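You operate a simulated robot arm through the tools that you are given. There is no shell and no other tool.

You run a simulated robot arm. Do the job below in one go: nothing can be reset, and whatever is moved stays where it is left.

## Task
Fetch the red eye block and stand it on top of the red float. Then put the white shackle on the bottom shelf of the yellow rack. Then fetch the disc from the top of the steel bench and set it on the bottom shelf of the yellow rack. The order counts. Set down upright: red eye block.

The check looks at the end state, three seconds after you hand in, the way a careful person would. Anything else that was tipped, shoved, dropped, spilled or broken makes it a failure.

## Robot
A 7-joint arm with a two-finger gripper on a trunk, on a base that moves. Base frame: it is fixed to the floor where the robot stands at the start and does not move with it; the origin is under the middle of the robot, x ahead of it, y to its left, z up; the surface under the hand at the start is at about z = 860. Units: mm, rad, N and s.
With the tool pointing down near the work surface it reaches from about 300 to 760 mm from the robot's upright axis, wherever it stands. Its first joint turns from -2.496 to 2.496 rad. Places, roughly: bottom shelf of the yellow rack [-100, 9600, 200]; disc [3500, 9500, 1000]; red eye block (5x4x10 cm) [500, -200, 900]; red float [-2000, -1500, 500]; white shackle (9x9x4 cm) [1500, 9600, 900]. Payload 2.45 kg.
Tool frame: the origin (TCP) lies between the finger pads and is the grasp point; the fingertips stand 26 mm ahead of it; z points along the fingers, y is the line along which they close. The gripper opens to 96 mm; its body begins 69 mm behind the TCP.
Orientation is told as [roll, pitch, yaw] about the base's x, y, z axes, in that order, counted from this pose: with the fingers straight down and closing along the base's y, the tool's x points along the base's -x, its y along +y and its z along -z.

## Interface
- The arm moves only by the tool send_rows. Its argument "targets" is a list of rows, each a list of 6 numbers: the shift along the tool's x, y, z in mm, then the turn, a rotation vector about the tool's x, y, z in rad. In form: [[x, y, z, ax, ay, az], ...]. A call has 1 to 20 rows; each row shifts and turns the commanded pose from where the row before left it, along the tool's axes as they then stand. "jaw" is the finger opening in mm, from 0 to 96, set as the call begins (left out, the last holds). Rows are played at 5 a second. More than 50 mm and 0.15 rad between two rows, or a gripper value outside its range, and nothing of the call is played. Where a pose cannot be reached the arm comes as near as it can. A force on the tool above 40 N (or 10 N above the force at the start of the call, whichever is more), or a blocked arm, ends the call early, and 0.2 s more pass. Each finger travels about 50 mm/s and halts on what it meets, pressing with about 33 N; the grip force reading is that of the motor and also rises with nothing between the fingers. The clock runs only during rows and for 0.2 s after the last one: add rows that do not move to give the fingers time. It gives the time, the measured TCP pose, the force on the tool (base axes), the opening and the grip force at its end, in the units of the frame above (readings bear some noise), with the torque about the TCP (base axes, N m) and any sound that the robot's microphone picked up.
- Cameras (640 x 400 px; columns grow to the right, rows downward): "scene" is now at [29, 148.4, 1469.2]; the picture's right is [-0.38, -0.92, 0.00], its down [-0.53, 0.22, -0.82] and it looks along [0.76, -0.31, -0.57] (base axes); focal length 264 px, centre (320, 200). "wrist" rides on the gripper at [82, 3, -98] in the tool frame; the picture's right is [-0.04, 1.00, 0.00], its down [-0.73, -0.03, -0.68] and it looks along [-0.68, -0.03, 0.73] (tool axes); focal length 256 px, centre (320, 200). There is no depth. A picture from a camera that has moved, and an enlarged one, comes with that camera's place and axes in the base frame and with its lens.
- grab_frame(camera): a new picture of that camera. It takes no simulated time.
- slide_trunk(by): slides the trunk up (or, below 0, down) by that many mm; the arm and the scene camera ride with it, the base frame stays. It gives what a move gives, with no picture.
- drive_base(legs): drives the robot by 1 to 6 legs, each [ahead, turn to the left] in mm and rad, along the robot's own axes; the way and the turn of a leg run together, so that a leg with both is an arc; at most 1500 mm and 3.142 rad a leg. The arm and the cameras ride along, it lands a little off, and it stops where it bumps. It gives what a move gives.
- turn_head(pan, tilt): turns the head with the scene camera to pan (to the left, within 2.705 rad either way) and tilt (down, from -0.506 to 1.204), counted from straight ahead of the robot. It gives what a move gives.
- zoom(camera, box): a new picture of the part [left, top, right, bottom] of that camera's present view, enlarged. It takes no simulated time.
- finish_job(): hands the job in; it is judged then, once.

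Nothing tells you exact positions but the pictures and the camera data. Unless the task says otherwise, let go and move clear before handing in.

The tools are called by a JSON object that holds its "method" and its "body". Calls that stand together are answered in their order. send_rows: Moves the arm, as the interface text tells. Its arguments: {"type":"object","properties":{"targets":{"type":"array"},"jaw":{"type":"number"}},"required":["targets"]} The other tools are called the same way: slide_trunk (by) moves the trunk up or down; drive_base (legs) drives the base; turn_head (pan, tilt) turns the head that bears the scene camera; grab_frame (camera) takes a picture; zoom (camera, box) takes an enlarged picture of a part of a camera's view; finish_job () hands the job in.

At the start:

```text
t: 0.0
tool_pos: [570.3, -72.5, 1075.3]
ee_rot: [0.001, 0.0, -0.002]
ft_force: [-0.7, 0.3, -0.1]
moment: [0.01, 0.04, -0.01]
grip_width: 95.9
grasp_force: 0.1
trunk travel left (down, up): [-500.0, 140.0]
robot x, y, heading: [-3.3, 3.1, 0.002]
head pan, tilt (commanded): [-0.391, 0.609]
```

scene: 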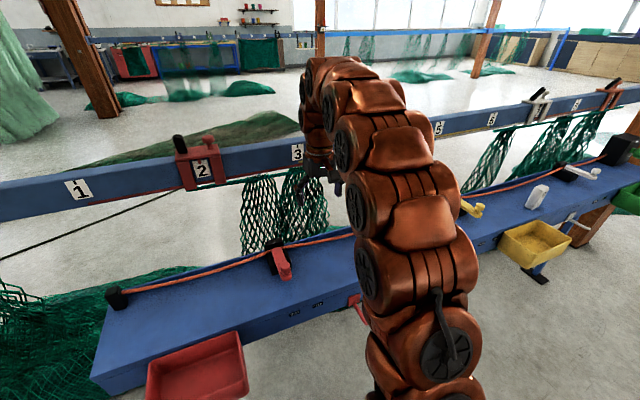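
wrist: 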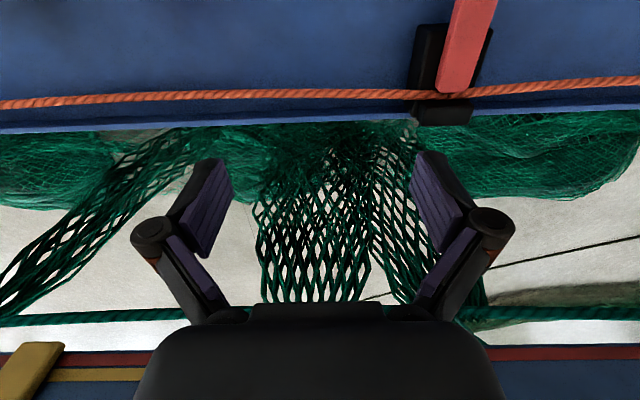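

I see a blue net bench ahead with a rail, ropes and several fittings; the eye block should be near [500, -200, 900]. I'll look around with the head first before moving anything.

{"method": "grab_frame", "body": {"camera": "scene"}}

{"method": "zoom", "body": {"camera": "scene", "box": [420, 60, 640, 300]}}

{"method": "zoom", "body": {"camera": "scene", "box": [60, 120, 380, 400]}}

```text
taken
camera scene: at [29.0, 148.4, 1469.2], right [-0.38, -0.92, 0.0], down [-0.53, 0.22, -0.82], along [0.76, -0.31, -0.57], focal length 264 px, centre (320, 200)
```

scene: 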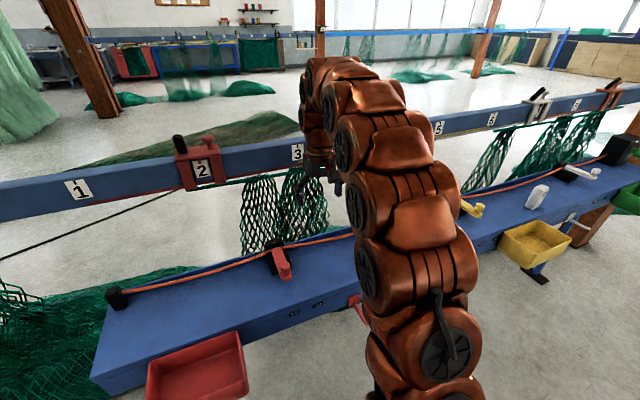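

```text
1.67 times, centred on (530, 180) of scene
camera zoom: at [29.0, 148.4, 1469.2], right [-0.38, -0.92, 0.0], down [-0.53, 0.22, -0.82], along [0.76, -0.31, -0.57], focal length 440 px, centre (-30, 233)
```

zoom: 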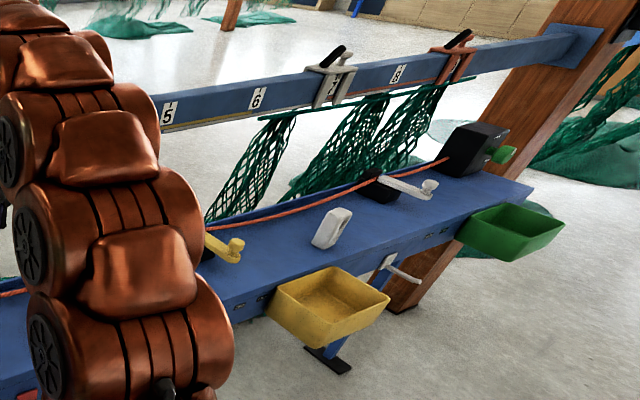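

```text
1.43 times, centred on (220, 260) of scene
camera zoom: at [29.0, 148.4, 1469.2], right [-0.38, -0.92, 0.0], down [-0.53, 0.22, -0.82], along [0.76, -0.31, -0.57], focal length 377 px, centre (463, 114)
```

zoom: 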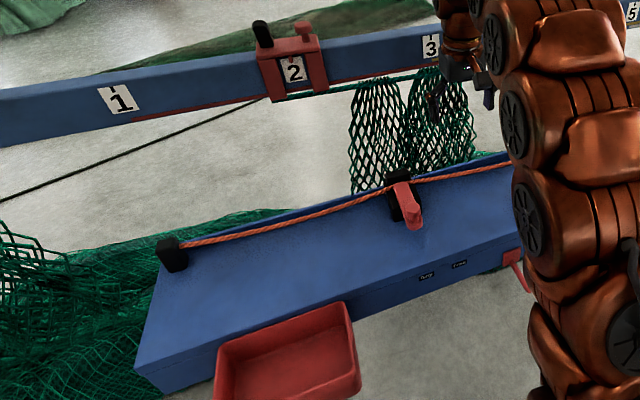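

The eye block is hidden behind the arm. I'll draw the hand back toward the robot, keeping height, to view the bench spot with the wrist camera.

{"method": "send_rows", "body": {"targets": [[40, 0, 0, 0, 0, 0], [40, 0, 0, 0, 0, 0], [40, 0, 0, 0, 0, 0], [30, 0, 0, 0, 0, 0], [0, 0, 0, 0, 0, 0]], "jaw": 96}}

{"method": "grab_frame", "body": {"camera": "wrist"}}

{"method": "grab_frame", "body": {"camera": "scene"}}

```text
t: 1.2
tool_pos: [421.1, -73.6, 1076.7]
ee_rot: [0.0, 0.0, -0.001]
ft_force: [-0.1, 0.1, -0.1]
moment: [0.02, 0.0, -0.05]
grip_width: 95.8
grasp_force: 0.0
trunk travel left (down, up): [-500.0, 140.0]
robot x, y, heading: [1.8, -0.1, -0.004]
head pan, tilt (commanded): [-0.391, 0.609]
```

```text
taken
camera wrist: at [339.1, -70.4, 1174.6], right [0.04, 1.0, 0.0], down [0.73, -0.03, 0.68], along [0.68, -0.03, -0.73], focal length 256 px, centre (320, 200)
```

wrist: 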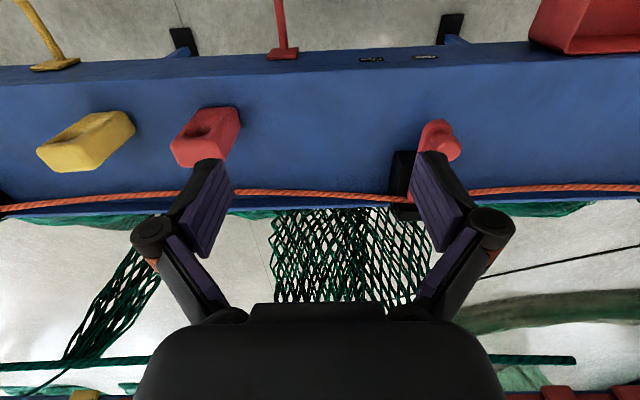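

```text
taken
camera scene: at [29.0, 148.4, 1469.3], right [-0.38, -0.92, 0.0], down [-0.53, 0.22, -0.82], along [0.76, -0.31, -0.57], focal length 264 px, centre (320, 200)
```

scene: 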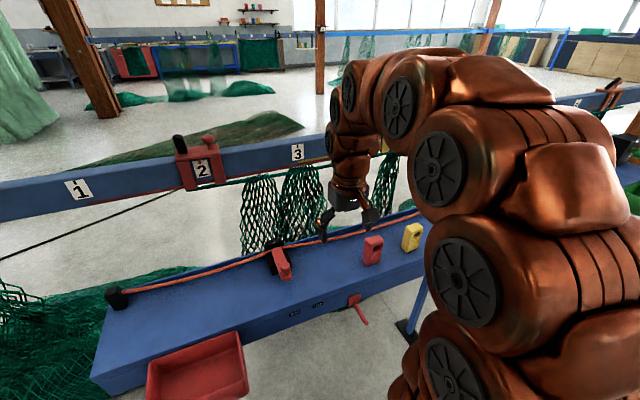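

The red eye block stands on the bench at about y = -200, with a yellow one beside it. I'll zoom in for exact position and orientation.

{"method": "zoom", "body": {"camera": "wrist", "box": [20, 60, 300, 240]}}

{"method": "zoom", "body": {"camera": "scene", "box": [300, 190, 460, 290]}}

```text
2.22 times, centred on (160, 150) of wrist
camera zoom: at [339.1, -70.4, 1174.6], right [0.04, 1.0, 0.0], down [0.73, -0.03, 0.68], along [0.68, -0.03, -0.73], focal length 569 px, centre (676, 311)
```

zoom: 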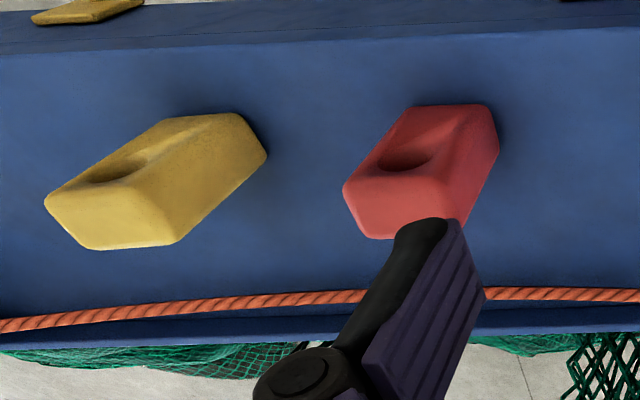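

```text
4.00 times, centred on (380, 240) of scene
camera zoom: at [29.0, 148.4, 1469.3], right [-0.38, -0.92, 0.0], down [-0.53, 0.22, -0.82], along [0.76, -0.31, -0.57], focal length 1057 px, centre (80, 40)
```

zoom: 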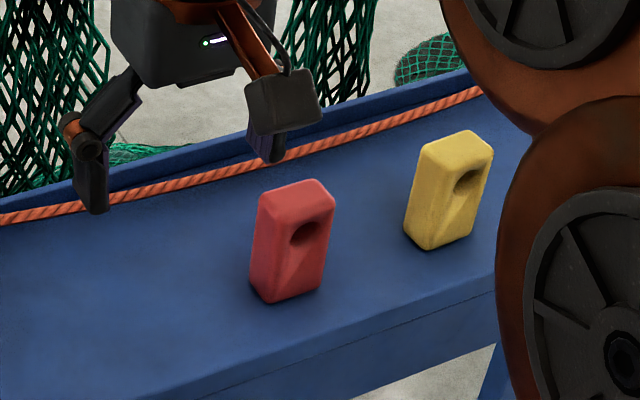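

{"method": "zoom", "body": {"camera": "scene", "box": [352, 225, 400, 255]}}

{"method": "zoom", "body": {"camera": "scene", "box": [352, 245, 400, 275]}}

{"method": "zoom", "body": {"camera": "wrist", "box": [150, 95, 262, 165]}}

```text
13.33 times, centred on (376, 240) of scene
camera zoom: at [29.0, 148.4, 1469.3], right [-0.38, -0.92, 0.0], down [-0.53, 0.22, -0.82], along [0.76, -0.31, -0.57], focal length 3522 px, centre (-427, -333)
```

zoom: 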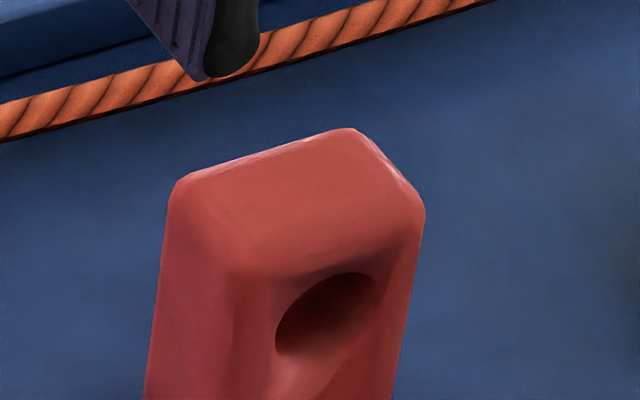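

```text
13.33 times, centred on (376, 260) of scene
camera zoom: at [29.0, 148.4, 1469.3], right [-0.38, -0.92, 0.0], down [-0.53, 0.22, -0.82], along [0.76, -0.31, -0.57], focal length 3522 px, centre (-427, -600)
```

zoom: 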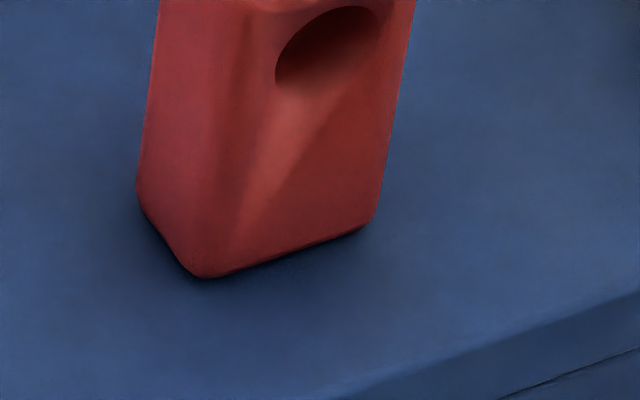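

```text
5.71 times, centred on (206, 130) of wrist
camera zoom: at [339.1, -70.4, 1174.6], right [0.04, 1.0, 0.0], down [0.73, -0.03, 0.68], along [0.68, -0.03, -0.73], focal length 1463 px, centre (971, 600)
```

zoom: 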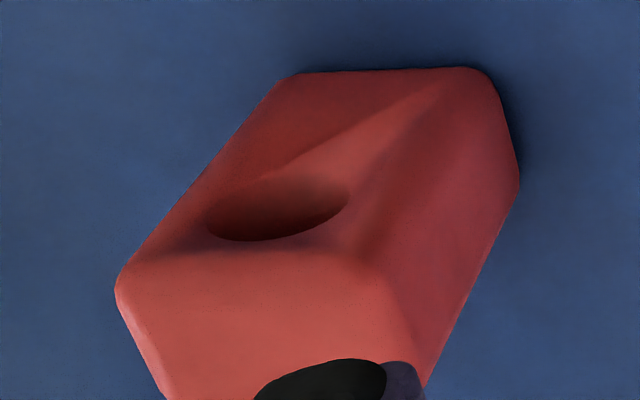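

The eye block stands upright, its base centred near (484, -206) with top around z ≈ 950 and faces aligned to the axes. I'll move the open hand above it at the current height and check from the wrist camera.

{"method": "send_rows", "body": {"targets": [[-15.5, -33, 0, 0, 0, 0], [-15.5, -33, 0, 0, 0, 0], [-15.5, -33, 0, 0, 0, 0], [-15.5, -33, 0, 0, 0, 0], [0, 0, 0, 0, 0, 0], [0, 0, 0, 0, 0, 0]], "jaw": 96}}

{"method": "grab_frame", "body": {"camera": "wrist"}}

{"method": "grab_frame", "body": {"camera": "scene"}}

```text
t: 2.6
tool_pos: [483.5, -205.1, 1075.6]
ee_rot: [-0.001, -0.001, 0.0]
ft_force: [0.6, -0.9, 0.1]
moment: [-0.03, -0.04, 0.01]
grip_width: 96.1
grasp_force: 0.1
trunk travel left (down, up): [-500.0, 140.0]
robot x, y, heading: [0.6, -1.1, -0.001]
head pan, tilt (commanded): [-0.391, 0.609]
```

```text
taken
camera wrist: at [400.7, -202.2, 1172.6], right [0.04, 1.0, 0.0], down [0.73, -0.03, 0.68], along [0.68, -0.03, -0.73], focal length 256 px, centre (320, 200)
```

wrist: 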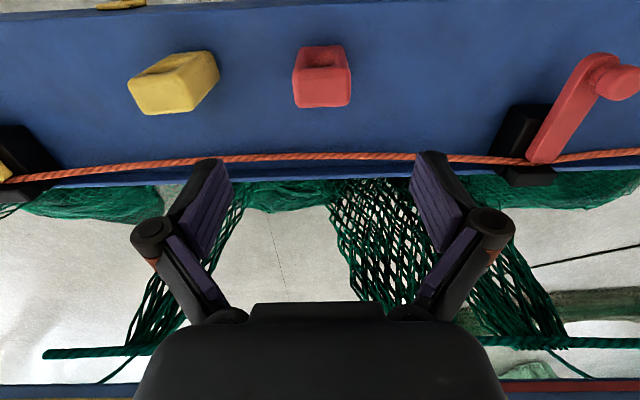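

```text
taken
camera scene: at [29.0, 148.3, 1469.3], right [-0.38, -0.92, 0.0], down [-0.53, 0.22, -0.82], along [0.76, -0.31, -0.57], focal length 264 px, centre (320, 200)
```

scene: 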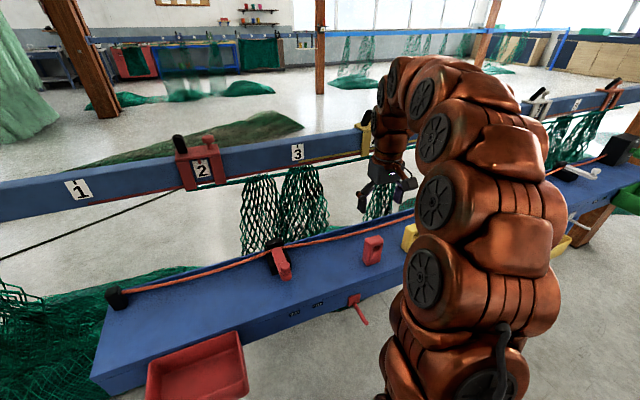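

{"method": "zoom", "body": {"camera": "wrist", "box": [280, 35, 368, 115]}}

```text
5.00 times, centred on (324, 75) of wrist
camera zoom: at [400.7, -202.2, 1172.6], right [0.04, 1.0, 0.0], down [0.73, -0.03, 0.68], along [0.68, -0.03, -0.73], focal length 1280 px, centre (300, 825)
```

zoom: 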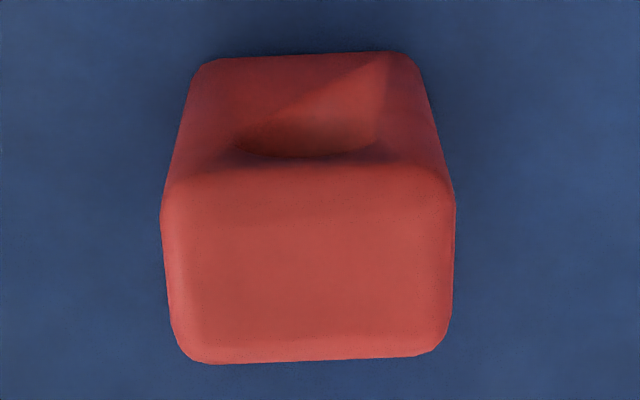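

The hand is centred on the block (block y from -229 to -180, x about 466–500). I'll descend to about z = 910 with the fingers straddling it in y, then close.

{"method": "send_rows", "body": {"targets": [[1, 0.5, 30, 0, 0, 0], [0, 0, 30, 0, 0, 0], [0, 0, 30, 0, 0, 0], [0, 0, 30, 0, 0, 0], [0, 0, 25, 0, 0, 0], [0, 0, 20, 0, 0, 0], [0, 0, 0, 0, 0, 0]], "jaw": 96}}

{"method": "grab_frame", "body": {"camera": "wrist"}}

```text
t: 4.2
tool_pos: [482.4, -205.0, 911.2]
ee_rot: [0.0, 0.0, 0.001]
ft_force: [0.6, -0.9, -0.2]
moment: [0.04, -0.01, -0.01]
grip_width: 96.1
grasp_force: 0.0
trunk travel left (down, up): [-500.0, 140.0]
robot x, y, heading: [-1.0, 0.9, 0.003]
head pan, tilt (commanded): [-0.391, 0.609]
```

```text
taken
camera wrist: at [400.2, -201.4, 1009.4], right [0.04, 1.0, 0.0], down [0.73, -0.03, 0.68], along [0.68, -0.03, -0.73], focal length 256 px, centre (320, 200)
```

wrist: 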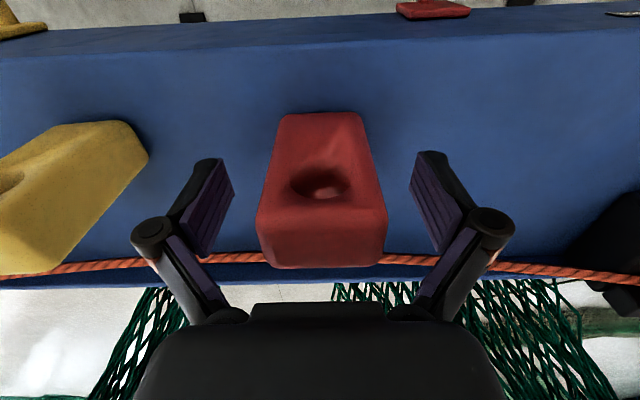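

The block sits centred between the pads. Closing now.

{"method": "send_rows", "body": {"targets": [[0, 0, 0, 0, 0, 0], [0, 0, 0, 0, 0, 0], [0, 0, 0, 0, 0, 0], [0, 0, 0, 0, 0, 0], [0, 0, 0, 0, 0, 0], [0, 0, 0, 0, 0, 0]], "jaw": 20}}

{"method": "grab_frame", "body": {"camera": "wrist"}}

```text
t: 5.6
tool_pos: [482.4, -204.1, 910.8]
ee_rot: [0.0, 0.0, 0.0]
ft_force: [0.4, 0.0, 0.7]
moment: [0.0, 0.0, 0.0]
grip_width: 49.1
grasp_force: 33.1
trunk travel left (down, up): [-500.0, 140.0]
robot x, y, heading: [0.8, -0.8, 0.002]
head pan, tilt (commanded): [-0.391, 0.609]
```

```text
taken
camera wrist: at [400.2, -201.4, 1009.6], right [0.04, 1.0, 0.0], down [0.73, -0.03, 0.68], along [0.68, -0.03, -0.73], focal length 256 px, centre (320, 200)
```

wrist: 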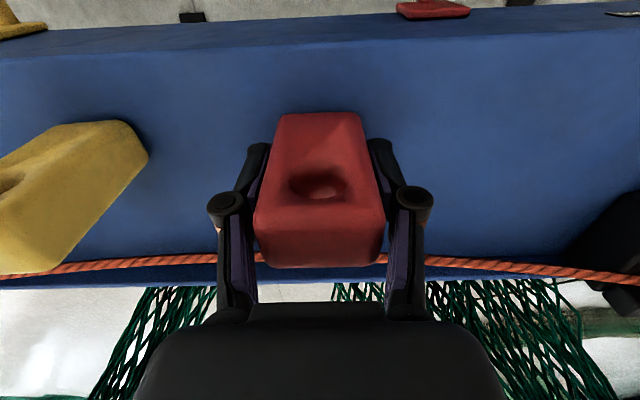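

Gripped at 49 mm with 33 N; block bottom is ~50.8 mm below the TCP. I'll lift straight up, then draw in toward the robot for driving.

{"method": "send_rows", "body": {"targets": [[0, 0, -10, 0, 0, 0], [0, 0, -25, 0, 0, 0], [0, 0, -35, 0, 0, 0], [0, 0, -40, 0, 0, 0], [0, 0, -40, 0, 0, 0], [20, 5, -30, 0, 0, 0], [35, 15, 0, 0, 0, 0], [35, 20, 0, 0, 0, 0], [20, 20, 0, 0, 0, 0], [0, 0, 0, 0, 0, 0], [0, 0, 0, 0, 0, 0]], "jaw": 20}}

{"method": "grab_frame", "body": {"camera": "wrist"}}

{"method": "grab_frame", "body": {"camera": "scene"}}

```text
t: 8.0
tool_pos: [371.9, -142.8, 1089.2]
ee_rot: [0.0, 0.002, 0.0]
ft_force: [0.6, 0.3, -2.2]
moment: [0.0, 0.03, -0.01]
grip_width: 49.0
grasp_force: 33.5
trunk travel left (down, up): [-500.0, 140.0]
robot x, y, heading: [1.8, -0.1, 0.003]
head pan, tilt (commanded): [-0.391, 0.609]
```

```text
taken
camera wrist: at [290.6, -139.6, 1187.3], right [0.04, 1.0, 0.0], down [0.73, -0.03, 0.68], along [0.68, -0.03, -0.73], focal length 256 px, centre (320, 200)
```

wrist: 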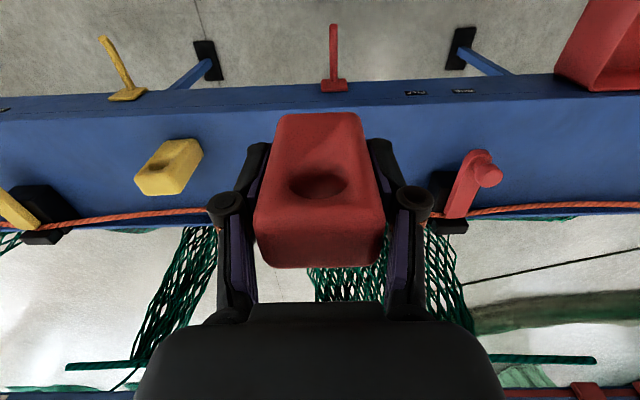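

```text
taken
camera scene: at [29.0, 148.4, 1469.3], right [-0.38, -0.92, 0.0], down [-0.53, 0.22, -0.82], along [0.76, -0.31, -0.57], focal length 264 px, centre (320, 200)
```

scene: 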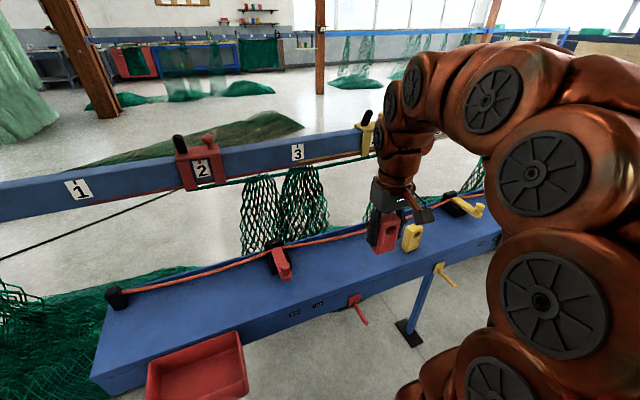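

The block is lifted safely. Now I'll look toward the red float (behind-right) and the rest of the surroundings.

{"method": "turn_head", "body": {"pan": -2.5, "tilt": 0.3}}

{"method": "grab_frame", "body": {"camera": "scene"}}

{"method": "turn_head", "body": {"pan": -1.6, "tilt": 0.4}}

{"method": "grab_frame", "body": {"camera": "scene"}}

{"method": "turn_head", "body": {"pan": 2.6, "tilt": 0.3}}

{"method": "grab_frame", "body": {"camera": "scene"}}

{"method": "turn_head", "body": {"pan": 1.57, "tilt": 0.3}}

{"method": "grab_frame", "body": {"camera": "scene"}}

{"method": "turn_head", "body": {"pan": 0.6, "tilt": 0.3}}

{"method": "grab_frame", "body": {"camera": "scene"}}

```text
t: 10.0
tool_pos: [371.5, -143.9, 1089.2]
ee_rot: [0.002, -0.001, -0.001]
ft_force: [0.0, 0.0, -1.6]
moment: [0.0, 0.0, 0.0]
grip_width: 49.3
grasp_force: 32.5
trunk travel left (down, up): [-500.0, 140.0]
robot x, y, heading: [-4.7, -3.4, 0.005]
head pan, tilt (commanded): [-2.499, 0.3]
```

```text
taken
camera scene: at [-127.2, 126.0, 1497.4], right [-0.6, 0.8, 0.0], down [0.24, 0.18, -0.96], along [-0.76, -0.57, -0.3], focal length 264 px, centre (320, 200)
```

scene: 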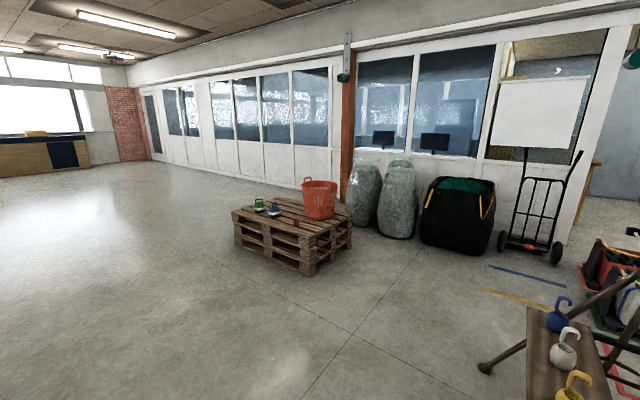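

```text
t: 11.2
tool_pos: [372.6, -142.9, 1088.9]
ee_rot: [0.0, -0.001, -0.001]
ft_force: [0.3, 0.4, -1.1]
moment: [0.05, 0.02, 0.01]
grip_width: 49.3
grasp_force: 33.1
trunk travel left (down, up): [-500.0, 140.0]
robot x, y, heading: [-3.8, 2.7, 0.0]
head pan, tilt (commanded): [-1.6, 0.4]
```

```text
taken
camera scene: at [-55.3, 89.4, 1488.2], right [-1.0, 0.03, 0.0], down [0.01, 0.39, -0.92], along [-0.03, -0.92, -0.39], focal length 264 px, centre (320, 200)
```

scene: 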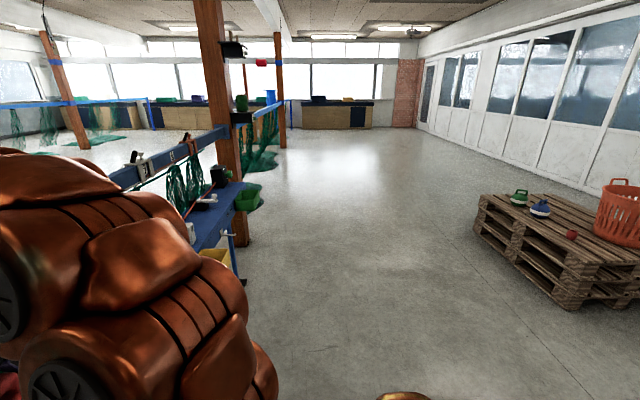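

```text
t: 14.6
tool_pos: [372.8, -142.9, 1089.1]
ee_rot: [0.0, 0.0, -0.001]
ft_force: [-0.2, 0.0, -1.8]
moment: [0.04, 0.0, 0.01]
grip_width: 49.1
grasp_force: 32.9
trunk travel left (down, up): [-500.0, 140.0]
robot x, y, heading: [0.9, 1.5, 0.002]
head pan, tilt (commanded): [2.601, 0.3]
```

```text
taken
camera scene: at [-132.5, 230.1, 1497.4], right [0.52, 0.86, 0.0], down [0.25, -0.15, -0.96], along [-0.82, 0.49, -0.3], focal length 264 px, centre (320, 200)
```

scene: 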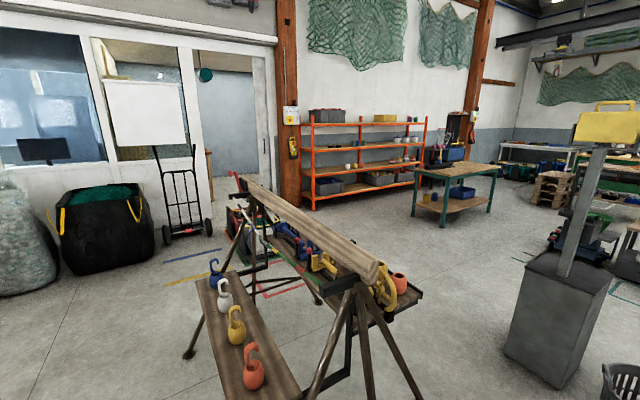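

```text
t: 15.9
tool_pos: [372.5, -143.0, 1089.7]
ee_rot: [0.0, 0.0, 0.0]
ft_force: [1.0, -0.1, -1.2]
moment: [-0.02, -0.02, 0.0]
grip_width: 49.4
grasp_force: 32.9
trunk travel left (down, up): [-500.0, 140.0]
robot x, y, heading: [-1.1, -0.2, -0.005]
head pan, tilt (commanded): [1.571, 0.3]
```

```text
taken
camera scene: at [-52.6, 275.4, 1497.4], right [1.0, 0.0, 0.0], down [0.0, -0.3, -0.96], along [0.0, 0.96, -0.3], focal length 264 px, centre (320, 200)
```

scene: 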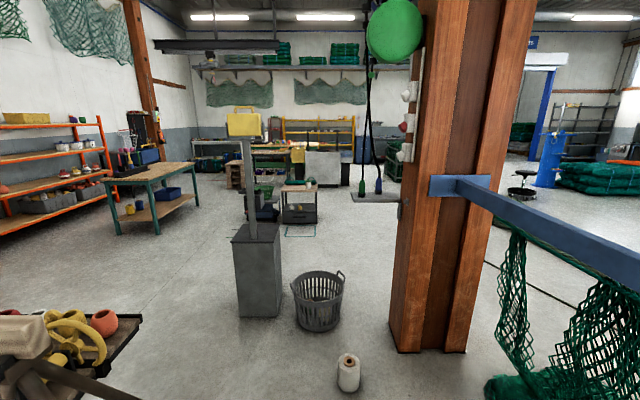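

```text
t: 17.1
tool_pos: [372.2, -143.3, 1090.5]
ee_rot: [0.0, 0.001, -0.002]
ft_force: [0.2, 0.0, -2.5]
moment: [0.0, 0.0, 0.0]
grip_width: 49.4
grasp_force: 32.6
trunk travel left (down, up): [-500.0, 140.0]
robot x, y, heading: [-1.6, 0.8, -0.001]
head pan, tilt (commanded): [0.6, 0.3]
```

```text
taken
camera scene: at [24.5, 234.8, 1497.4], right [0.57, -0.82, 0.0], down [-0.24, -0.17, -0.96], along [0.79, 0.54, -0.3], focal length 264 px, centre (320, 200)
```

scene: 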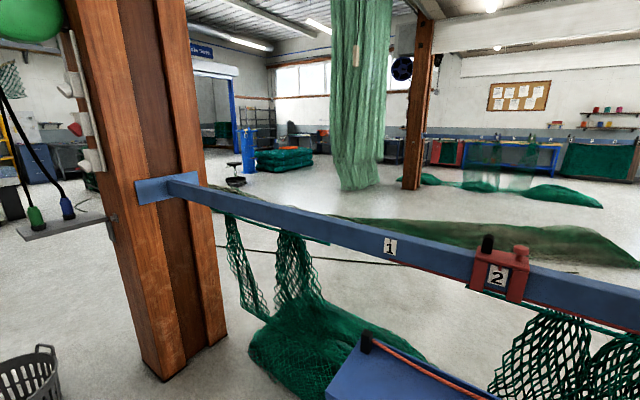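

There's a pallet stack around (-2000, -1500) holding coloured objects. I'll zoom in on it, and on the far area with the yellow rack.

{"method": "turn_head", "body": {"pan": -2.5, "tilt": 0.3}}

{"method": "zoom", "body": {"camera": "scene", "box": [220, 160, 370, 280]}}

{"method": "zoom", "body": {"camera": "scene", "box": [240, 185, 310, 230]}}

```text
t: 19.8
tool_pos: [372.4, -142.8, 1089.3]
ee_rot: [0.0, -0.001, 0.0]
ft_force: [-0.2, 0.2, -1.9]
moment: [-0.02, 0.01, 0.01]
grip_width: 49.1
grasp_force: 33.0
trunk travel left (down, up): [-500.0, 140.0]
robot x, y, heading: [0.6, -1.3, 0.003]
head pan, tilt (commanded): [-2.499, 0.3]
```

```text
3.33 times, centred on (295, 220) of scene
camera zoom: at [-127.2, 126.0, 1497.5], right [-0.6, 0.8, 0.0], down [0.24, 0.18, -0.96], along [-0.76, -0.57, -0.3], focal length 881 px, centre (403, 133)
```

zoom: 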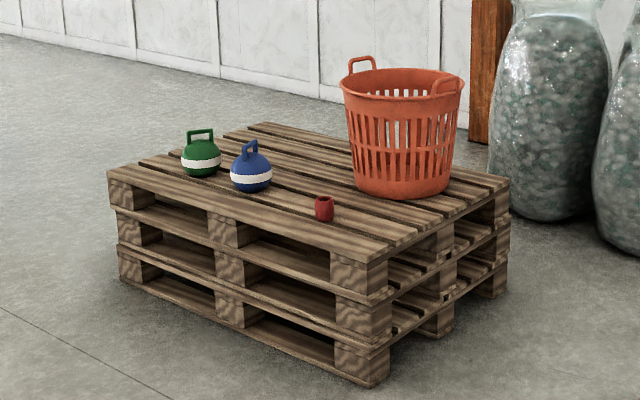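

```text
8.89 times, centred on (275, 208) of scene
camera zoom: at [-127.2, 126.0, 1497.5], right [-0.6, 0.8, 0.0], down [0.24, 0.18, -0.96], along [-0.76, -0.57, -0.3], focal length 2348 px, centre (720, 133)
```

zoom: 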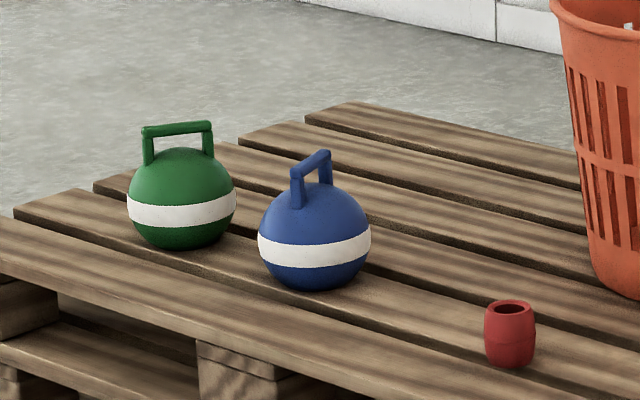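

The red float is the small red barrel standing on the pallet stack near (-1987, -1575), pallet top about z = 435. Before driving I'll check the floor close behind the robot for obstacles.

{"method": "turn_head", "body": {"pan": 2.7, "tilt": 0.7}}

{"method": "grab_frame", "body": {"camera": "scene"}}

{"method": "turn_head", "body": {"pan": -2.7, "tilt": 0.7}}

{"method": "grab_frame", "body": {"camera": "scene"}}

{"method": "turn_head", "body": {"pan": -1.9, "tilt": 1.0}}

{"method": "grab_frame", "body": {"camera": "scene"}}

{"method": "turn_head", "body": {"pan": 1.6, "tilt": 1.0}}

{"method": "grab_frame", "body": {"camera": "scene"}}

```text
t: 23.9
tool_pos: [373.3, -142.2, 1088.4]
ee_rot: [0.001, 0.0, 0.0]
ft_force: [0.1, 1.2, -1.0]
moment: [0.01, -0.05, -0.03]
grip_width: 49.3
grasp_force: 33.2
trunk travel left (down, up): [-500.0, 140.0]
robot x, y, heading: [2.1, -1.5, -0.003]
head pan, tilt (commanded): [2.7, 0.7]
```

```text
taken
camera scene: at [-129.3, 218.3, 1461.3], right [0.43, 0.9, 0.0], down [0.58, -0.28, -0.76], along [-0.69, 0.33, -0.64], focal length 264 px, centre (320, 200)
```

scene: 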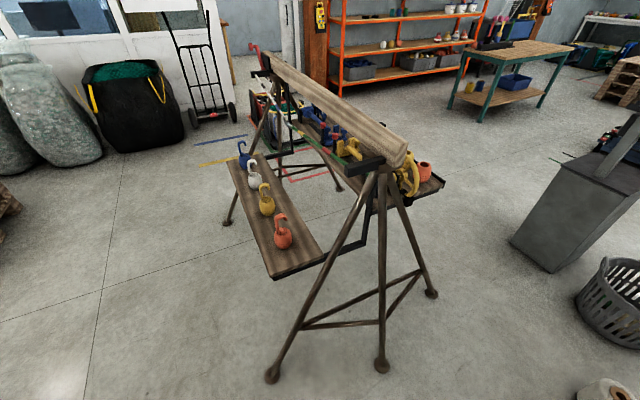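

```text
t: 28.1
tool_pos: [372.7, -142.5, 1089.0]
ee_rot: [0.001, 0.001, 0.001]
ft_force: [0.2, 0.3, -1.4]
moment: [0.01, -0.02, -0.01]
grip_width: 49.2
grasp_force: 32.6
trunk travel left (down, up): [-500.0, 140.0]
robot x, y, heading: [1.9, -0.4, -0.004]
head pan, tilt (commanded): [-2.7, 0.7]
```

```text
taken
camera scene: at [-129.3, 145.7, 1461.3], right [-0.43, 0.9, 0.0], down [0.58, 0.28, -0.76], along [-0.69, -0.33, -0.64], focal length 264 px, centre (320, 200)
```

scene: 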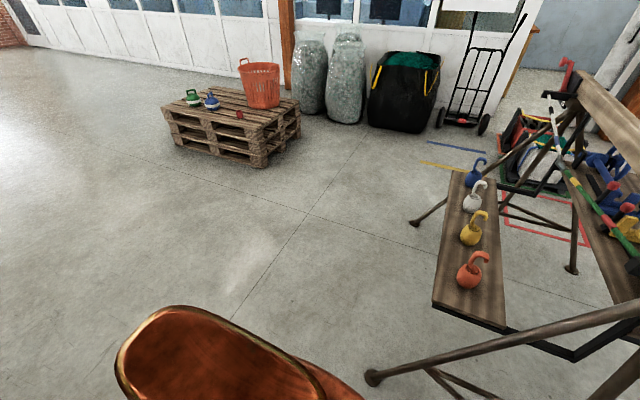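

```text
t: 29.2
tool_pos: [371.9, -143.1, 1089.4]
ee_rot: [-0.001, 0.0, -0.001]
ft_force: [0.4, 0.3, -0.5]
moment: [0.02, -0.02, 0.01]
grip_width: 49.2
grasp_force: 32.9
trunk travel left (down, up): [-500.0, 140.0]
robot x, y, heading: [3.7, 0.3, -0.001]
head pan, tilt (commanded): [-1.901, 1.0]
```

```text
taken
camera scene: at [-75.1, 116.1, 1438.0], right [-0.95, 0.32, 0.0], down [0.27, 0.8, -0.54], along [-0.18, -0.51, -0.84], focal length 264 px, centre (320, 200)
```

scene: 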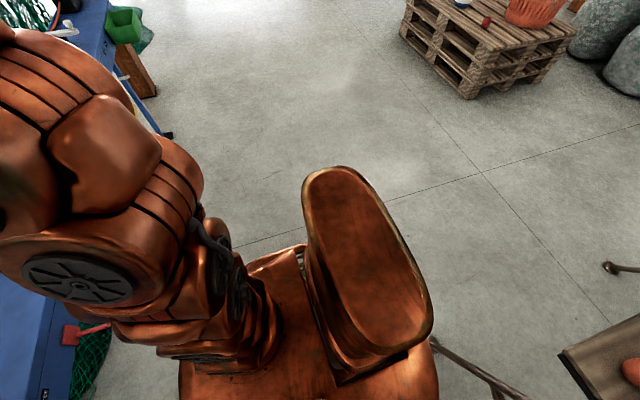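

```text
t: 32.1
tool_pos: [371.6, -142.7, 1088.2]
ee_rot: [0.0, -0.001, 0.0]
ft_force: [-0.1, 0.2, -1.6]
moment: [-0.02, -0.02, -0.02]
grip_width: 49.3
grasp_force: 32.9
trunk travel left (down, up): [-500.0, 140.0]
robot x, y, heading: [4.6, 1.2, 0.005]
head pan, tilt (commanded): [1.6, 1.0]
```

```text
taken
camera scene: at [-54.5, 251.6, 1437.9], right [1.0, 0.03, 0.0], down [0.02, -0.84, -0.54], along [-0.02, 0.54, -0.84], focal length 264 px, centre (320, 200)
```

scene: 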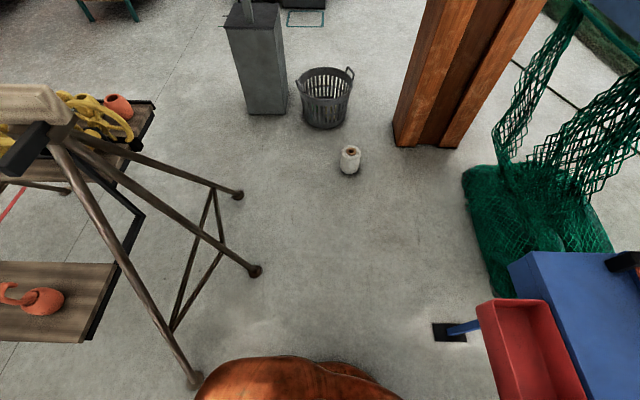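

The sawhorse's nearest foot stands at about (-615, 195), so I need to know the robot's own footprint before reversing. I'll look steeply down around the base.

{"method": "turn_head", "body": {"pan": 2.7, "tilt": 1.2}}

{"method": "grab_frame", "body": {"camera": "scene"}}

{"method": "turn_head", "body": {"pan": 0.7, "tilt": 1.2}}

{"method": "grab_frame", "body": {"camera": "scene"}}

{"method": "turn_head", "body": {"pan": -0.8, "tilt": 1.2}}

{"method": "grab_frame", "body": {"camera": "scene"}}

{"method": "turn_head", "body": {"pan": -2.6, "tilt": 1.2}}

{"method": "grab_frame", "body": {"camera": "scene"}}

```text
t: 33.5
tool_pos: [371.2, -142.6, 1088.6]
ee_rot: [0.0, -0.002, 0.0]
ft_force: [0.1, -0.1, -1.6]
moment: [0.0, -0.01, -0.01]
grip_width: 49.2
grasp_force: 33.3
trunk travel left (down, up): [-500.0, 140.0]
robot x, y, heading: [-1.9, 0.6, 0.001]
head pan, tilt (commanded): [2.7, 1.201]
```

```text
taken
camera scene: at [-103.0, 205.9, 1425.4], right [0.43, 0.9, 0.0], down [0.84, -0.4, -0.36], along [-0.33, 0.16, -0.93], focal length 264 px, centre (320, 200)
```

scene: 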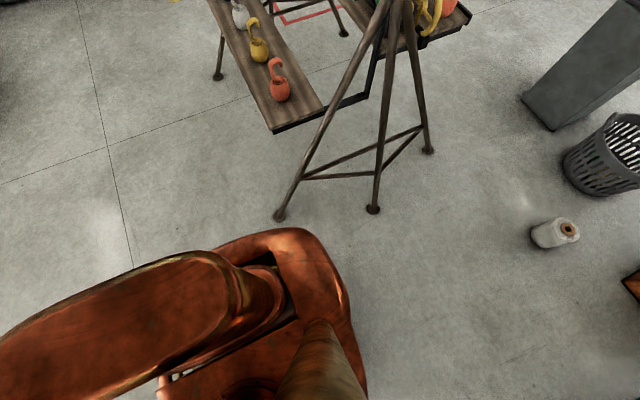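

```text
t: 35.4
tool_pos: [372.4, -143.3, 1089.3]
ee_rot: [0.0, 0.0, 0.001]
ft_force: [0.1, 0.5, -1.5]
moment: [-0.01, 0.01, -0.01]
grip_width: 49.4
grasp_force: 32.6
trunk travel left (down, up): [-500.0, 140.0]
robot x, y, heading: [0.4, 0.4, 0.006]
head pan, tilt (commanded): [0.7, 1.201]
```

```text
taken
camera scene: at [-9.7, 218.0, 1425.4], right [0.64, -0.76, 0.0], down [-0.71, -0.6, -0.36], along [0.28, 0.23, -0.93], focal length 264 px, centre (320, 200)
```

scene: 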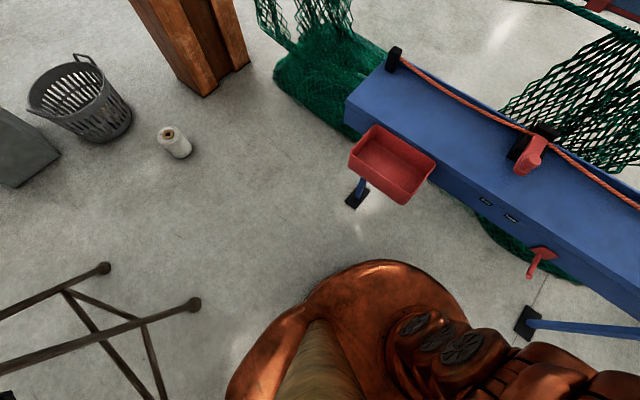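

```text
t: 37.0
tool_pos: [372.5, -142.6, 1089.6]
ee_rot: [0.001, 0.0, 0.001]
ft_force: [0.3, 0.6, -1.7]
moment: [0.04, 0.04, 0.0]
grip_width: 49.5
grasp_force: 33.0
trunk travel left (down, up): [-500.0, 140.0]
robot x, y, heading: [-1.2, 3.5, 0.001]
head pan, tilt (commanded): [-0.799, 1.201]
```

```text
taken
camera scene: at [-13.5, 141.9, 1425.4], right [-0.72, -0.7, 0.0], down [-0.65, 0.67, -0.36], along [0.25, -0.26, -0.93], focal length 264 px, centre (320, 200)
```

scene: 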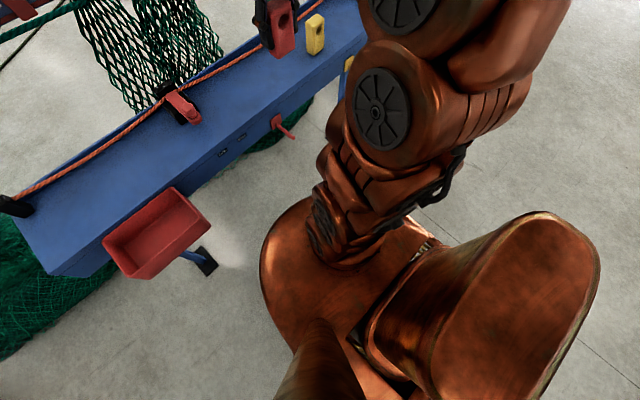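

```text
t: 38.8
tool_pos: [373.7, -143.0, 1088.8]
ee_rot: [0.0, 0.001, 0.0]
ft_force: [0.4, 0.5, -1.1]
moment: [-0.01, -0.01, 0.01]
grip_width: 49.1
grasp_force: 33.2
trunk travel left (down, up): [-500.0, 140.0]
robot x, y, heading: [-1.0, 1.9, -0.003]
head pan, tilt (commanded): [-2.601, 1.201]
```

```text
taken
camera scene: at [-100.4, 153.2, 1425.4], right [-0.52, 0.86, 0.0], down [0.8, 0.48, -0.36], along [-0.31, -0.19, -0.93], focal length 264 px, centre (320, 200)
```

scene: 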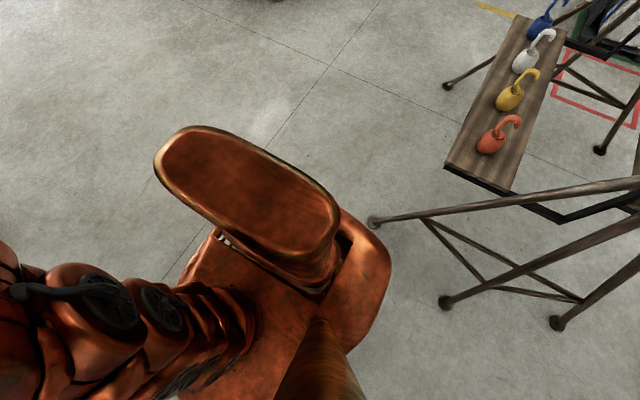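

The robot's base reaches roughly 450–500 mm behind its axis, and the sawhorse foot is at radius ~645. I'll swing left about 0.64 rad in place in two stages (rear moves away from the sawhorse), then reverse into the open floor toward the pallet.

{"method": "drive_base", "body": {"legs": [[0, 0.3]]}}

{"method": "grab_frame", "body": {"camera": "scene"}}

```text
t: 40.2
tool_pos: [398.2, -26.3, 1088.9]
ee_rot: [0.001, 0.0, 0.298]
ft_force: [-0.5, -0.5, -2.3]
moment: [0.0, -0.01, 0.01]
grip_width: 49.1
grasp_force: 33.2
trunk travel left (down, up): [-500.0, 140.0]
robot x, y, heading: [0.9, -0.6, 0.299]
head pan, tilt (commanded): [-2.601, 1.201]
```

```text
taken
camera scene: at [-141.2, 117.5, 1425.4], right [-0.74, 0.67, 0.0], down [0.62, 0.69, -0.36], along [-0.24, -0.27, -0.93], focal length 264 px, centre (320, 200)
```

scene: 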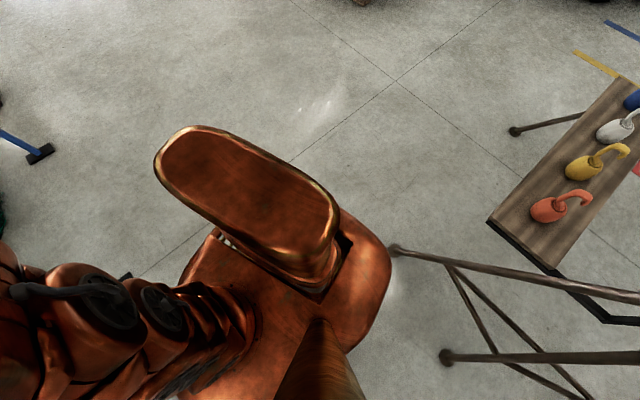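

{"method": "drive_base", "body": {"legs": [[0, 0.35]]}}

{"method": "grab_frame", "body": {"camera": "scene"}}

```text
t: 41.7
tool_pos: [383.4, 112.7, 1089.0]
ee_rot: [-0.001, 0.0, 0.652]
ft_force: [0.7, 0.7, -1.9]
moment: [0.01, 0.0, -0.01]
grip_width: 49.4
grasp_force: 33.2
trunk travel left (down, up): [-500.0, 140.0]
robot x, y, heading: [5.9, -2.1, 0.655]
head pan, tilt (commanded): [-2.601, 1.201]
```

```text
taken
camera scene: at [-173.2, 62.3, 1425.4], right [-0.93, 0.37, 0.0], down [0.34, 0.87, -0.36], along [-0.13, -0.34, -0.93], focal length 264 px, centre (320, 200)
```

scene: 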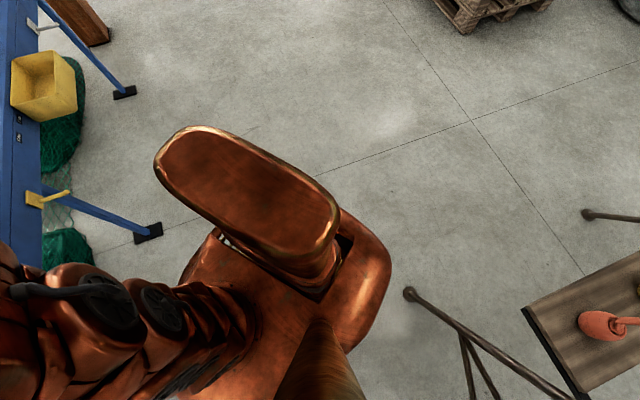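

Clear of the sawhorse. Now reversing about 1 m into open floor, then turning to face the area in front of the pallet.

{"method": "drive_base", "body": {"legs": [[-1000, 0], [0, -2.586]]}}

{"method": "turn_head", "body": {"pan": 0.0, "tilt": 0.5}}

{"method": "grab_frame", "body": {"camera": "scene"}}

```text
t: 52.9
tool_pos: [-1046.4, -915.5, 1090.3]
ee_rot: [0.0, 0.001, -1.897]
ft_force: [-0.6, -0.3, -1.8]
moment: [0.0, -0.02, -0.01]
grip_width: 49.4
grasp_force: 32.9
trunk travel left (down, up): [-500.0, 140.0]
robot x, y, heading: [-791.7, -604.6, -1.898]
head pan, tilt (commanded): [-2.601, 1.201]
```

```text
t: 55.2
tool_pos: [-1046.3, -914.1, 1090.2]
ee_rot: [-0.001, 0.001, -1.898]
ft_force: [0.0, -0.3, -1.4]
moment: [0.01, 0.01, 0.01]
grip_width: 49.4
grasp_force: 33.0
trunk travel left (down, up): [-500.0, 140.0]
robot x, y, heading: [-793.3, -603.3, -1.891]
head pan, tilt (commanded): [0.0, 0.499]
```

```text
taken
camera scene: at [-635.0, -704.6, 1479.0], right [-0.95, 0.32, 0.0], down [0.15, 0.45, -0.88], along [-0.28, -0.83, -0.48], focal length 264 px, centre (320, 200)
```

scene: 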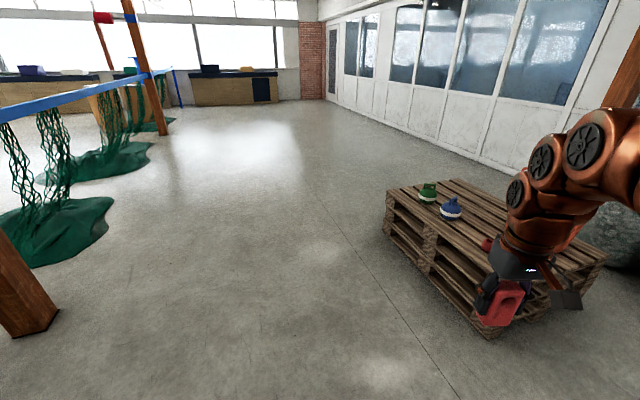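

{"method": "drive_base", "body": {"legs": [[1030, 0], [0, -1.245]]}}

{"method": "grab_frame", "body": {"camera": "scene"}}

```text
t: 63.5
tool_pos: [-1484.7, -1425.3, 1088.5]
ee_rot: [0.001, 0.001, -3.131]
ft_force: [-0.2, 0.4, -1.4]
moment: [-0.02, -0.01, -0.02]
grip_width: 49.2
grasp_force: 33.7
trunk travel left (down, up): [-500.0, 140.0]
robot x, y, heading: [-1108.2, -1561.0, -3.133]
head pan, tilt (commanded): [0.0, 0.499]
```

```text
taken
camera scene: at [-1152.2, -1745.8, 1479.1], right [-0.01, 1.0, 0.0], down [0.48, 0.01, -0.88], along [-0.88, -0.01, -0.48], focal length 264 px, centre (320, 200)
```

scene: 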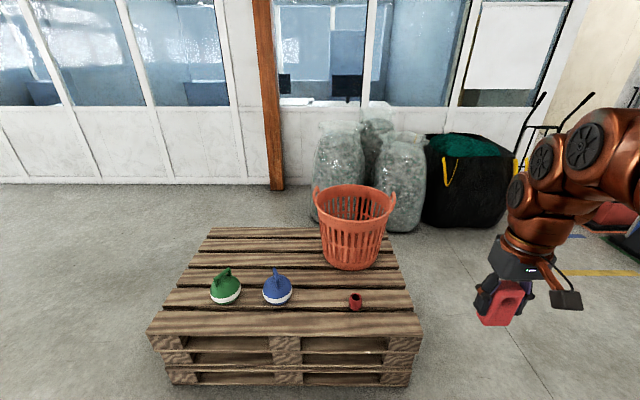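

Now facing the pallet squarely. I'll zoom on the red float for its exact place and shape.

{"method": "zoom", "body": {"camera": "scene", "box": [323, 280, 387, 320]}}

{"method": "zoom", "body": {"camera": "scene", "box": [140, 220, 440, 400]}}

```text
10.00 times, centred on (355, 300) of scene
camera zoom: at [-1152.2, -1745.8, 1479.1], right [-0.01, 1.0, 0.0], down [0.48, 0.01, -0.88], along [-0.88, -0.01, -0.48], focal length 2642 px, centre (-30, -800)
```

zoom: 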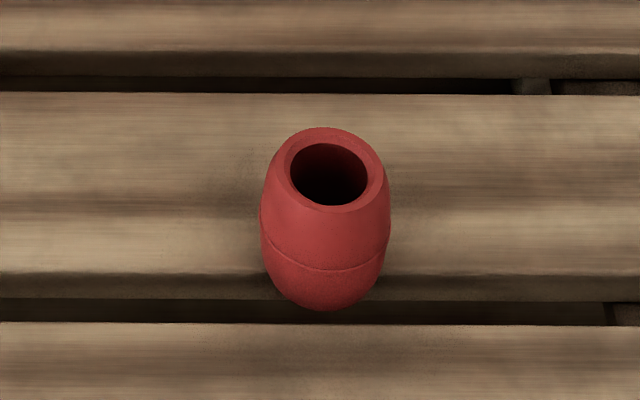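

```text
2.13 times, centred on (290, 310) of scene
camera zoom: at [-1152.2, -1745.8, 1479.1], right [-0.01, 1.0, 0.0], down [0.48, 0.01, -0.88], along [-0.88, -0.01, -0.48], focal length 564 px, centre (384, -35)
```

zoom: 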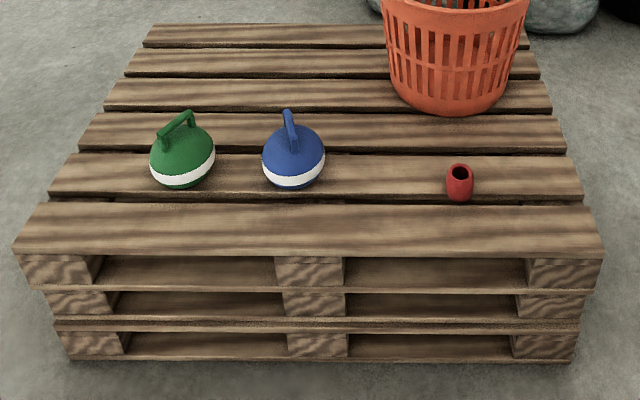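

The float is a small standing barrel, ring top ~48 mm across at about (-2006, -1587), top z ≈ 507. I'll drive ahead about 335 mm, then lower the trunk 350 mm while the hand is still short of the float.

{"method": "drive_base", "body": {"legs": [[335, 0]]}}

{"method": "slide_trunk", "body": {"by": -300}}

{"method": "turn_head", "body": {"pan": -0.3, "tilt": 0.6}}

{"method": "grab_frame", "body": {"camera": "scene"}}

{"method": "grab_frame", "body": {"camera": "wrist"}}

```text
t: 65.7
tool_pos: [-1819.4, -1427.8, 1089.7]
ee_rot: [0.001, 0.002, -3.133]
ft_force: [0.8, -0.6, -1.7]
moment: [0.0, 0.02, 0.01]
grip_width: 49.3
grasp_force: 32.6
trunk travel left (down, up): [-500.0, 140.0]
robot x, y, heading: [-1443.3, -1565.9, -3.13]
head pan, tilt (commanded): [0.0, 0.499]
```

```text
t: 68.7
tool_pos: [-1818.9, -1427.8, 790.0]
ee_rot: [0.0, 0.001, -3.132]
ft_force: [0.6, 0.3, -1.2]
moment: [0.01, 0.03, -0.02]
grip_width: 49.2
grasp_force: 33.4
trunk travel left (down, up): [-200.0, 440.0]
robot x, y, heading: [-1444.5, -1569.6, -3.139]
head pan, tilt (commanded): [0.0, 0.499]
```

```text
t: 69.5
tool_pos: [-1818.2, -1428.4, 788.6]
ee_rot: [0.001, -0.001, -3.131]
ft_force: [0.3, 0.3, -0.7]
moment: [0.01, -0.04, 0.0]
grip_width: 49.1
grasp_force: 33.3
trunk travel left (down, up): [-200.0, 440.0]
robot x, y, heading: [-1445.2, -1566.4, -3.132]
head pan, tilt (commanded): [-0.3, 0.6]
```

```text
taken
camera scene: at [-1481.4, -1723.3, 1170.0], right [0.29, 0.96, 0.0], down [0.54, -0.16, -0.83], along [-0.79, 0.24, -0.56], focal length 264 px, centre (320, 200)
```

scene: 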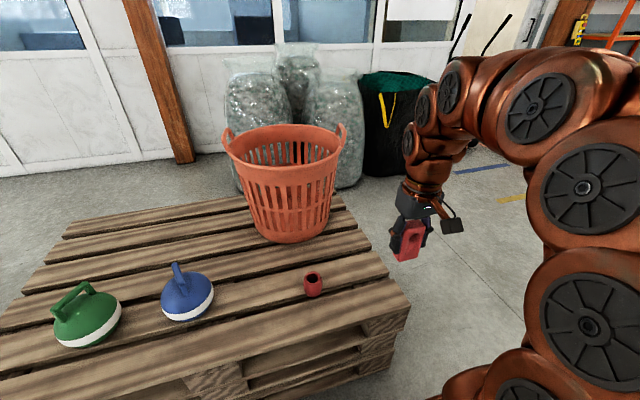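

```text
taken
camera wrist: at [-1738.2, -1430.8, 887.3], right [-0.03, -1.0, 0.0], down [-0.73, 0.02, 0.68], along [-0.68, 0.02, -0.73], focal length 256 px, centre (320, 200)
```

wrist: 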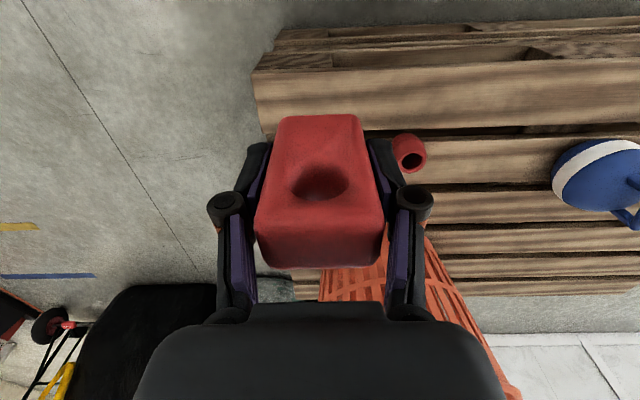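

{"method": "zoom", "body": {"camera": "scene", "box": [281, 262, 345, 302]}}

{"method": "zoom", "body": {"camera": "wrist", "box": [380, 120, 460, 180]}}

```text
10.00 times, centred on (313, 282) of scene
camera zoom: at [-1481.4, -1723.3, 1170.0], right [0.29, 0.96, 0.0], down [0.54, -0.16, -0.83], along [-0.79, 0.24, -0.56], focal length 2642 px, centre (390, -620)
```

zoom: 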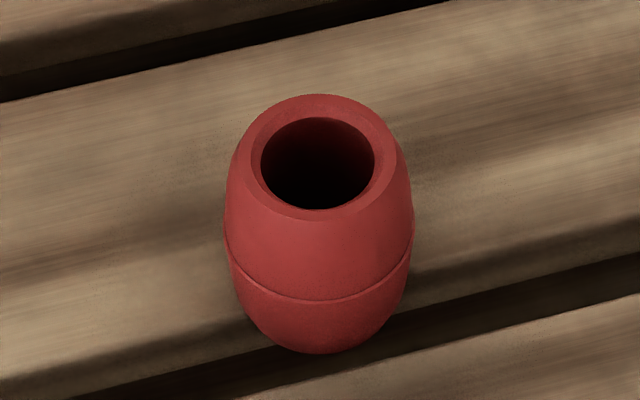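

```text
6.67 times, centred on (420, 150) of wrist
camera zoom: at [-1738.2, -1430.8, 887.3], right [-0.03, -1.0, 0.0], down [-0.73, 0.02, 0.68], along [-0.68, 0.02, -0.73], focal length 1707 px, centre (-347, 533)
```

zoom: 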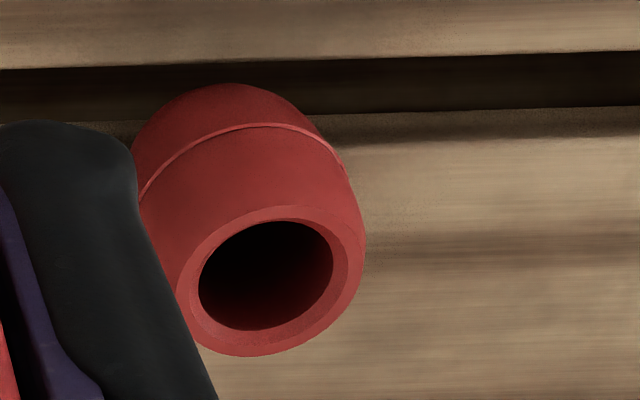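

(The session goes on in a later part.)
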